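You operate a simulated robot arm through the tools that you are given. There is no shell and no other tool. Be economical: measure what you need, move in short steps, check, and stop when the job is done.

The job below is to be done with a simulated robot arm. You get a single attempt, and the scene is never put back.

## Task
Fetch the wire bunch with white tape and set it on top of the small grey capped spool.

The check looks at the end state, three seconds after you hand in, the way a careful person would. Anything else that was tipped, shoved, dropped, spilled or broken makes it a failure.

## Robot
A 6-joint arm with a two-finger parallel gripper, fixed in place. Base frame: the origin is at the foot of the arm, x ahead of it, y to its left, z up; the work surface is at about z = 0.72. Readings come in m, degrees, newtons and seconds.
With the tool pointing down near the work surface it reaches from about 0.22 to 0.62 m from the base axis. Its first joint turns from -66.0 to 66.0 degrees. Payload 2.7 kg.
The tool frame sits at the grasp point between the pads (the TCP): z along the fingers, y along the line on which they close. The tips reach 0.023 m beyond it. Largest opening 0.094 m; finger width 0.038, thickness 0.01; the body of the gripper, 0.054 by 0.096 m, starts 0.039 m behind the TCP.
Orientation is that of the tool frame in the base frame, as a unit quaternion [x, y, z, w]. With the fingers straight down and closing along the base's y, the tool's x points along the base's -x, its y along +y and its z along -z.

## Interface
- The arm moves only by the tool arm_command. Its argument "series" is a list of rows, each a list of 4 numbers: the shift along the tool's x, y, z in cm, then the turn about the tool's z in degrees. In form: [[dx, dy, dz, twist], ...]. A call has 1 to 12 rows; each row shifts and turns the commanded pose from where the row before left it, along the tool's axes as they then stand. "hand" is the opening, from 0 (shut) to 1 (fully open), set as the call begins (left out, the last holds). A row lasts 0.2 s, in which the tool goes at most 0.05 m and 8.6 degrees; a call with a longer step from one row to the next is refused whole, and so is a gripper value outside its range. A pose out of reach is approached as far as the arm can. The call stops where the force on the tool passes 40 N (or 10 N more than at its start, if that is more) or the arm is blocked; 0.2 s more then pass. Each finger travels about 0.045 m/s and halts on what it meets, pressing with about 21 N; the grip force reading is that of the motor and also rises with nothing between the fingers. The clock runs only during rows and for 0.2 s after the last one: add rows that do not move to give the fingers time. The reply holds the time, the measured pose of the TCP, the force on the tool along the base axes, the opening and the grip force, in the units named above and with some noise.
- Cameras (640 x 400 px; columns grow to the right, rows downward): "scene" is fixed at [0.0698, -0.4465, 1.394]; the picture's right is [0.68, -0.73, 0.00], its down [-0.52, -0.49, -0.70] and it looks along [0.51, 0.48, -0.71] (base axes); focal length 322 px, centre (320, 200). "wrist" rides on the gripper at [0.087, 0.016, -0.075] in the tool frame; the picture's right is [-0.18, 0.98, 0.00], its down [-0.58, -0.11, -0.81] and it looks along [-0.79, -0.15, 0.59] (tool axes); focal length 243 px, centre (320, 200). There is no depth. A picture from a camera that has moved, and an enlarged one, comes with that camera's place and axes in the base frame and with its lens. The place of the scene camera against the robot may be out by one fixed shift of up to 0.012 m in any direction.
- get_image(camera): a new picture of that camera. The clock stands still meanwhile.
- close_up(camera, box): a new picture of the part [left, top, right, bottom] of that camera's present view, enlarged. The clock stands still meanwhile.
- hand_in(): hands the job in; it is judged then, once.

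Work in short steps. Places have to be worked out from the pictures, the camera data and where the tool is seen: move nearer, look again, correct. Check each grasp and each placing, and mend what went wrong. You have 90 turns and 38 pictures in all, those below and enlarged ones among them. Open the gripper and draw the arm clear of the work before you hand the job in, unless the task says otherwise; then end with one line.

The tools are called after ">>>" as name(argument=value, ...) on one line, values as JSON. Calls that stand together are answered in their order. arm_command: Moves the arm, as the interface text tells. Its arguments: {"type":"object","properties":{"series":{"type":"array"},"hand":{"type":"number"}},"required":["series"]} The other tools are called the same way: get_image (camera) takes a picture; close_up (camera, box) takes an enlarged picture of a part of a camera's view; hand_in () hands the job in.

At the start:

```text
t: 0.0
eef_pos: [0.4069, -0.1178, 1.0843]
orientation: [0.0, 1.0, 0.001, 0.002]
wrist_force: [-0.4, -0.5, -0.8]
width: 0.0939
finger_force: 0.0
```

scene: 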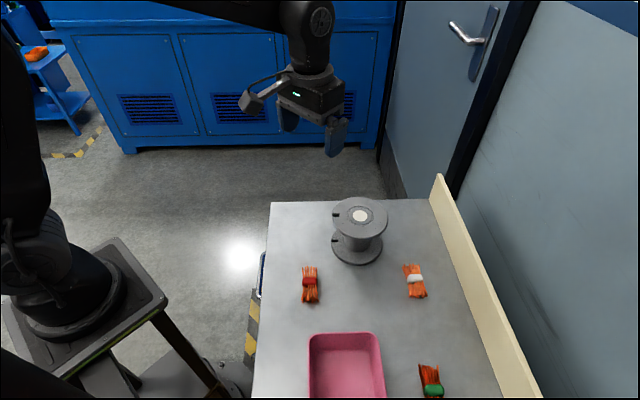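
wrist: 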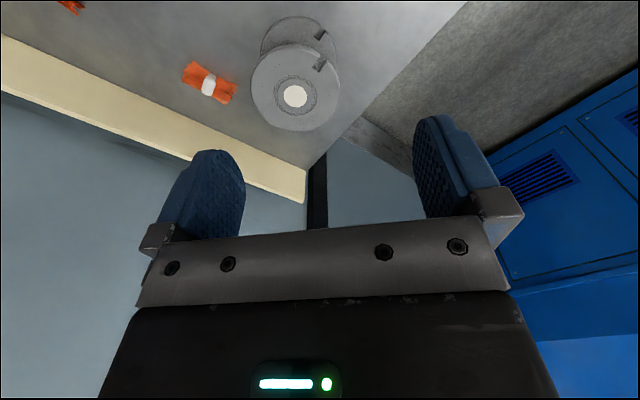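

The white-taped bunch is at about (0.505, -0.341), with its axis roughly 55° from base x. The spool is at about (0.497, -0.173) with its top near z 0.84. I'll move above the bunch and turn the closing line across it.

>>> arm_command(series=[[-1.4, -3.19, 2.1, 0], [-1.4, -3.19, 2.1, 0], [-1.4, -3.19, 2.1, 0], [-1.4, -3.19, 2.1, 0], [-1.4, -3.19, 2.1, 0], [-1.4, -3.19, 2.1, 0], [-1.4, -3.19, 2.1, 0], [0, 0, 0, 0]], hand=1)

>>> arm_command(series=[[0, 0, 0, -7.86], [0, 0, 0, -7.86], [0, 0, 0, -7.86], [0, 0, 0, -7.86], [0, 0, 0, -7.86], [0, 0, 0, -7.86], [0, 0, 0, -7.86], [0, 0, 0, 0]])

>>> get_image(camera="wrist")

>>> close_up(camera="scene", box=[280, 160, 480, 320])

```text
t: 1.8
eef_pos: [0.5034, -0.345, 0.9391]
orientation: [-0.001, 1.0, 0.002, 0.002]
wrist_force: [0.4, -0.3, 1.0]
width: 0.0939
finger_force: 0.0
```

```text
t: 3.6
eef_pos: [0.5049, -0.3418, 0.9374]
orientation: [-0.463, 0.886, -0.001, 0.003]
wrist_force: [0.0, -0.3, -0.4]
width: 0.0939
finger_force: 0.1
```

```text
35 pictures are left
camera wrist: at [0.4425, -0.4035, 1.0133], right [-0.7, 0.71, 0.0], down [0.42, 0.41, 0.81], along [0.58, 0.57, -0.59], focal length 243 px, centre (320, 200)
```

wrist: 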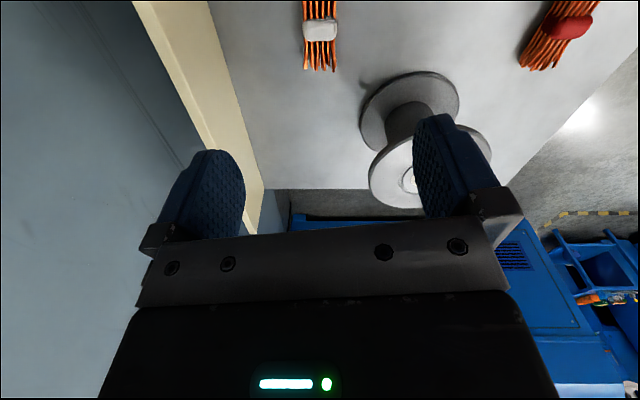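

```text
2.50 times, centred on (380, 240) of scene
camera zoom: at [0.0698, -0.4465, 1.394], right [0.68, -0.73, 0.0], down [-0.52, -0.49, -0.7], along [0.51, 0.48, -0.71], focal length 806 px, centre (170, 100)
```

zoom: 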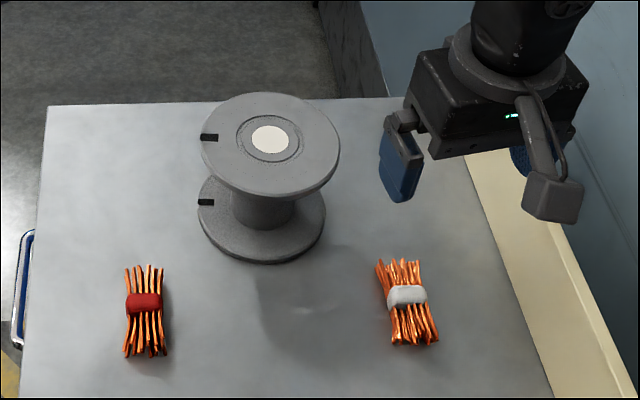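

The bunch axis measures about 45°, so I turn back 10°. Then I correct by half a centimetre and descend to z≈0.82 for another look.

>>> arm_command(series=[[0, 0, 0, 5], [0, 0, 0, 5], [-0.4, 0, 3, 0], [0, 0, 3, 0], [0, 0, 3, 0], [0, 0, 3, 0], [0, 0, 0, 0]])

>>> get_image(camera="wrist")

```text
t: 5.2
eef_pos: [0.5065, -0.3388, 0.818]
orientation: [-0.383, 0.924, 0.0, 0.002]
wrist_force: [-0.1, 0.7, -0.2]
width: 0.0942
finger_force: 0.1
```

```text
33 pictures are left
camera wrist: at [0.4336, -0.3882, 0.8933], right [-0.57, 0.82, 0.0], down [0.48, 0.33, 0.81], along [0.67, 0.46, -0.59], focal length 243 px, centre (320, 200)
```

wrist: 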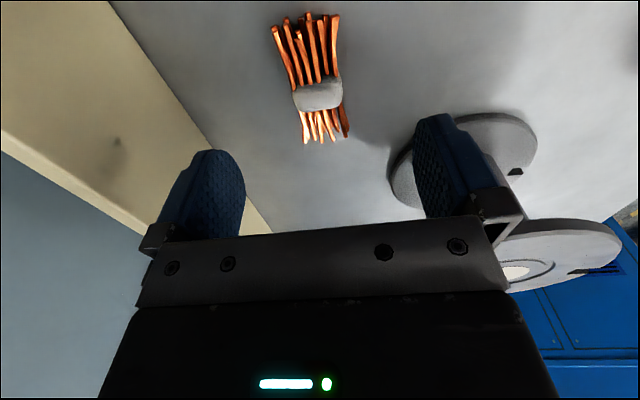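

The bunch is centred and its axis matches the tool. I descend to TCP z≈0.747, with the tips a few mm above the table.

>>> arm_command(series=[[-0.4, 0, 2, 0], [0, 0, 2, 0], [0, 0, 1.5, 0], [0, 0, 1.0, 0], [0, 0, 0.6, 0], [0, 0, 0, 0]])

>>> get_image(camera="wrist")

```text
t: 6.6
eef_pos: [0.5089, -0.3358, 0.7454]
orientation: [-0.384, 0.923, 0.0, 0.002]
wrist_force: [0.3, -0.5, 0.4]
width: 0.0943
finger_force: 0.1
```

```text
32 pictures are left
camera wrist: at [0.4364, -0.3856, 0.8215], right [-0.57, 0.82, 0.0], down [0.49, 0.33, 0.81], along [0.67, 0.46, -0.59], focal length 243 px, centre (320, 200)
```

wrist: 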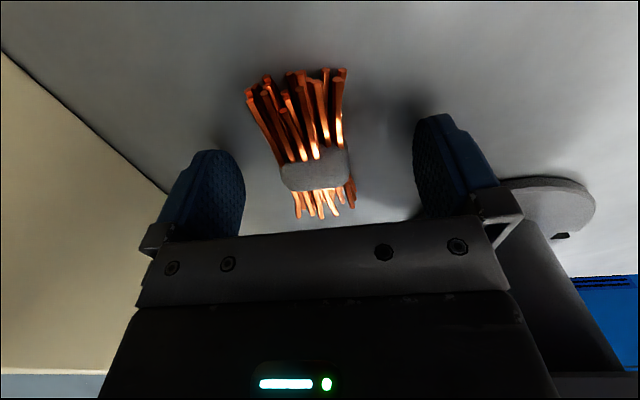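

The tape sits right between the pads, so I close.

>>> arm_command(series=[[0, 0, 0, 0], [0, 0, 0, 0], [0, 0, 0, 0], [0, 0, 0, 0], [0, 0, 0, 0], [0, 0, 0, 0], [0, 0, 0, 0]], hand=0)

>>> arm_command(series=[[0, 0, -1, 0], [0, 0, -2, 0], [0, 0, -3, 0], [0, 0, -3, 0], [0, 0, -3, 0], [0, 0, -3, 0], [0, 0, -3, 0], [0, 0, 0, 0]])

>>> get_image(camera="wrist")

>>> close_up(camera="scene", box=[300, 120, 500, 245])

```text
t: 8.2
eef_pos: [0.5094, -0.3356, 0.7461]
orientation: [-0.383, 0.924, 0.0, 0.002]
wrist_force: [0.0, 0.7, 0.4]
width: 0.0376
finger_force: 20.8
```

```text
t: 10.0
eef_pos: [0.5105, -0.3359, 0.9261]
orientation: [-0.383, 0.924, -0.001, 0.002]
wrist_force: [-0.1, -0.5, -0.7]
width: 0.0373
finger_force: 21.1
```

```text
31 pictures are left
camera wrist: at [0.4368, -0.3859, 1.0009], right [-0.57, 0.82, 0.0], down [0.49, 0.33, 0.81], along [0.67, 0.46, -0.59], focal length 243 px, centre (320, 200)
```

wrist: 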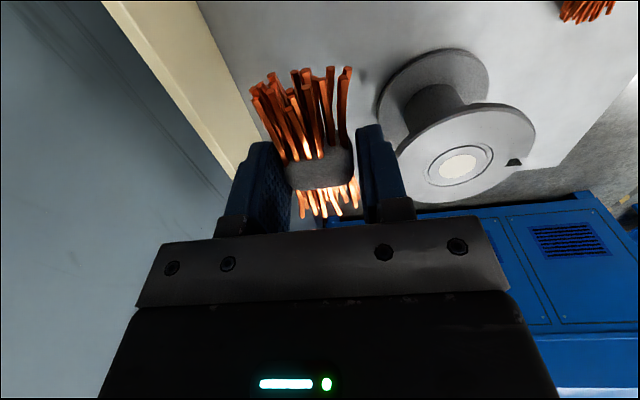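

```text
3.20 times, centred on (400, 182) of scene
camera zoom: at [0.0698, -0.4465, 1.394], right [0.68, -0.73, 0.0], down [-0.52, -0.49, -0.7], along [0.51, 0.48, -0.71], focal length 1031 px, centre (64, 256)
```

zoom: 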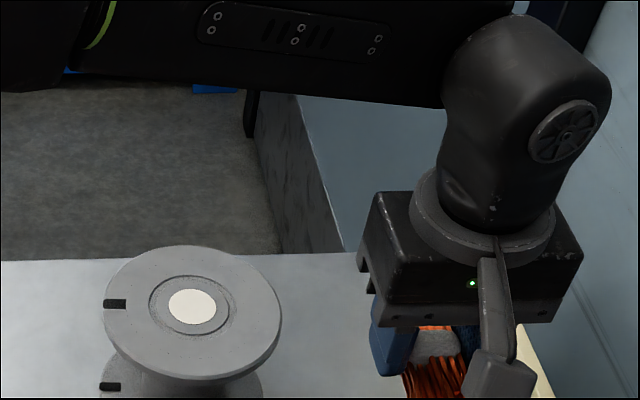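

The grip is holding at width 0.037. Triangulating from two wrist views puts the spool axis at about (0.504, -0.175) and its top at z≈0.831, so I move above it and look again.

>>> arm_command(series=[[-2.18, 2.37, 0, 0], [-2.18, 2.37, 0, 0], [-2.18, 2.37, 0, 0], [-2.18, 2.37, 0, 0], [-2.18, 2.37, 0, 0], [0, 0, 0, 0], [0, 0, 0, 0]])

>>> get_image(camera="wrist")

>>> close_up(camera="scene", box=[260, 120, 460, 245])

```text
t: 11.6
eef_pos: [0.5031, -0.1741, 0.926]
orientation: [-0.384, 0.923, 0.0, 0.002]
wrist_force: [0.4, -0.4, -1.7]
width: 0.0376
finger_force: 21.6
```

```text
29 pictures are left
camera wrist: at [0.4298, -0.2245, 1.001], right [-0.57, 0.82, 0.0], down [0.48, 0.33, 0.81], along [0.67, 0.46, -0.59], focal length 243 px, centre (320, 200)
```

wrist: 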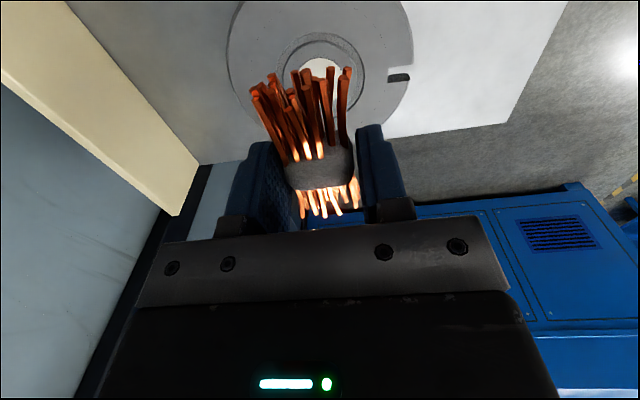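

```text
3.20 times, centred on (360, 182) of scene
camera zoom: at [0.0698, -0.4465, 1.394], right [0.68, -0.73, 0.0], down [-0.52, -0.49, -0.7], along [0.51, 0.48, -0.71], focal length 1031 px, centre (192, 256)
```

zoom: 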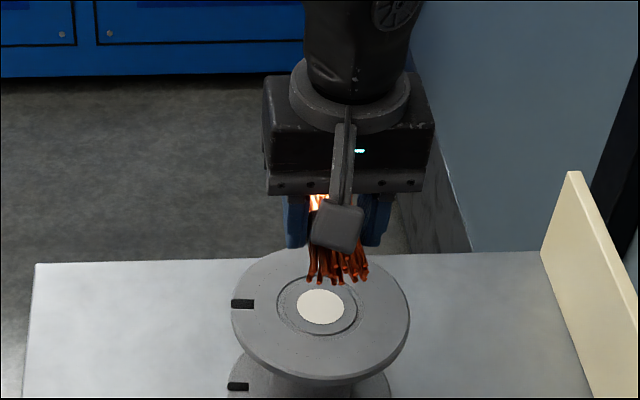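

The bunch is aligned above the cap within about 5 mm. I lower it to just above contact, finishing in small steps.

>>> arm_command(series=[[0.3, 0, 2, 0], [0, 0, 2, 0], [0, 0, 1.0, 0], [0, 0, 0.5, 0], [0, 0, 0.3, 0], [0, 0, 0, 0]])

>>> close_up(camera="scene", box=[300, 160, 420, 235])

>>> get_image(camera="wrist")

```text
t: 13.0
eef_pos: [0.5011, -0.1779, 0.8692]
orientation: [-0.384, 0.923, 0.0, 0.002]
wrist_force: [-0.4, 0.5, -1.1]
width: 0.0373
finger_force: 20.9
```

```text
5.33 times, centred on (360, 198) of scene
camera zoom: at [0.0698, -0.4465, 1.394], right [0.68, -0.73, 0.0], down [-0.52, -0.49, -0.7], along [0.51, 0.48, -0.71], focal length 1719 px, centre (107, 213)
```

zoom: 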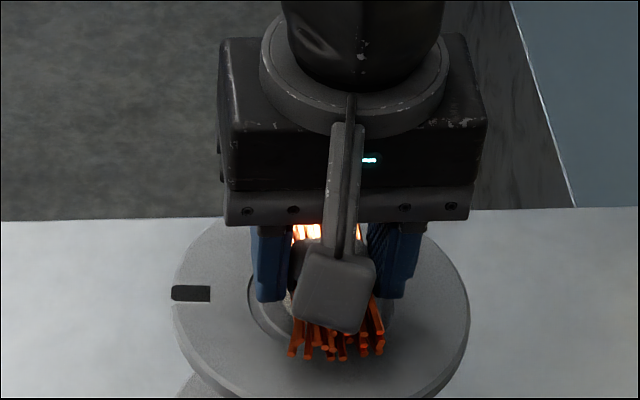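

```text
26 pictures are left
camera wrist: at [0.4281, -0.2264, 0.944], right [-0.57, 0.82, 0.0], down [0.48, 0.33, 0.81], along [0.67, 0.46, -0.59], focal length 243 px, centre (320, 200)
```

wrist: 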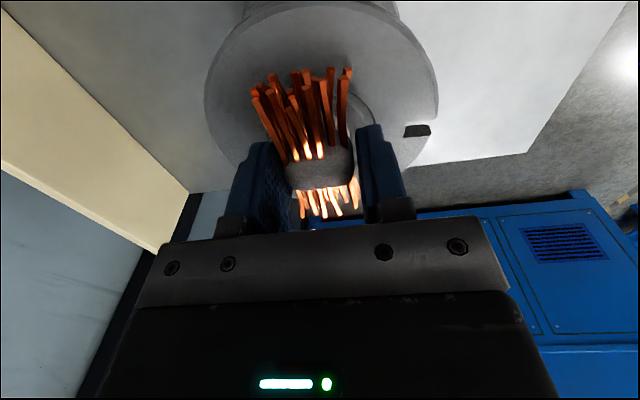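

It is still free. I lower it in small steps, reading the force to feel for contact.

>>> arm_command(series=[[0, 0, 0.3, 0], [0, 0, 0.3, 0], [0, 0, 0.2, 0], [0, 0, 0, 0]])

>>> arm_command(series=[[0, 0, 0.15, 0], [0, 0, 0.15, 0], [0, 0, 0, 0]])

```text
t: 14.0
eef_pos: [0.5013, -0.1764, 0.8605]
orientation: [-0.383, 0.924, 0.0, 0.002]
wrist_force: [0.3, 0.5, -0.5]
width: 0.0374
finger_force: 21.9
```

```text
t: 14.8
eef_pos: [0.5015, -0.1777, 0.8586]
orientation: [-0.383, 0.924, 0.001, 0.003]
wrist_force: [-0.3, 0.1, -0.3]
width: 0.0374
finger_force: 21.0
```

No contact yet, so I continue down in 1 mm steps.

>>> arm_command(series=[[0, 0, 0.1, 0], [0, 0, 0.1, 0], [0, 0, 0, 0]])

>>> get_image(camera="wrist")

```text
t: 15.6
eef_pos: [0.5021, -0.1772, 0.8573]
orientation: [-0.384, 0.923, 0.0, 0.002]
wrist_force: [1.5, -1.1, 7.5]
width: 0.0376
finger_force: 21.0
```

```text
25 pictures are left
camera wrist: at [0.4286, -0.2268, 0.9316], right [-0.57, 0.82, 0.0], down [0.48, 0.33, 0.81], along [0.67, 0.46, -0.59], focal length 243 px, centre (320, 200)
```

wrist: 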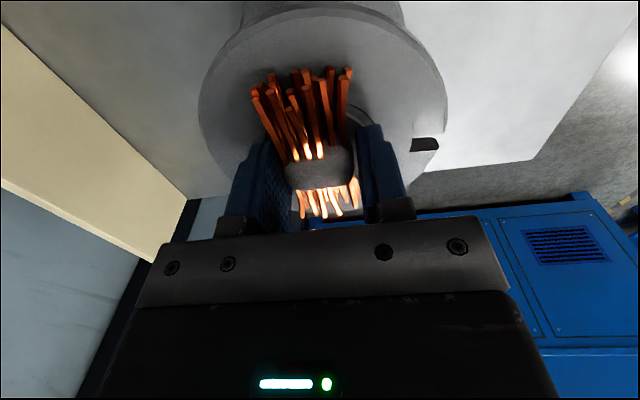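

There is contact at z≈0.857 with 7.5 N upward, matching the estimate. I open the hand, wait, and rise straight up.

>>> arm_command(series=[[0, 0, 0, 0], [0, 0, 0, 0], [0, 0, 0, 0], [0, 0, 0, 0], [0, 0, 0, 0]], hand=0.8)

>>> arm_command(series=[[0, 0, -1, 0], [0, 0, -2, 0], [0, 0, -3, 0], [0, 0, -4, 0], [0, 0, -4, 0], [0, 0, -4, 0], [0, 0, 0, 0]])

>>> get_image(camera="wrist")

>>> get_image(camera="scene")

```text
t: 16.8
eef_pos: [0.5016, -0.1764, 0.8554]
orientation: [-0.383, 0.924, 0.0, 0.003]
wrist_force: [-0.1, 0.4, -0.2]
width: 0.0751
finger_force: 0.0
```

```text
t: 18.4
eef_pos: [0.5046, -0.1779, 1.035]
orientation: [-0.383, 0.924, -0.001, 0.002]
wrist_force: [0.0, -0.5, 0.6]
width: 0.0755
finger_force: 0.0
```

```text
24 pictures are left
camera wrist: at [0.4296, -0.2268, 1.1097], right [-0.57, 0.82, 0.0], down [0.49, 0.33, 0.81], along [0.67, 0.46, -0.59], focal length 243 px, centre (320, 200)
```

wrist: 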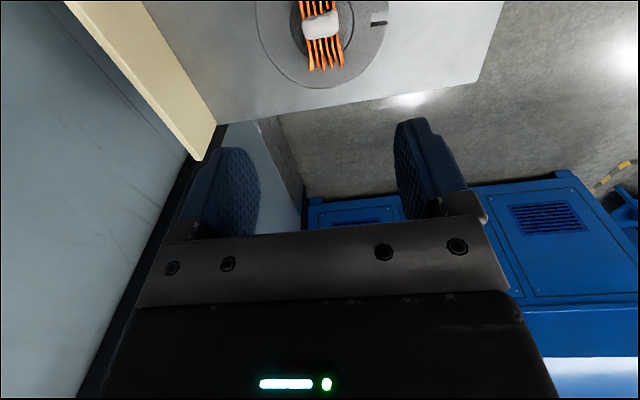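

```text
23 pictures are left
```

scene: 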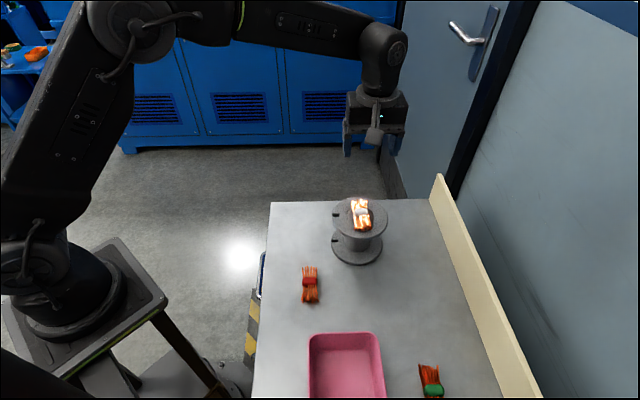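

The bunch rests centred on the spool, the hand is open and clear, and nothing else has moved. I hand in.

>>> hand_in()

```text
The job is handed in.
```

The white-taped wire bunch is resting centred on top of the small grey capped spool, with the gripper open and clear. In the last pictures nothing else had moved.
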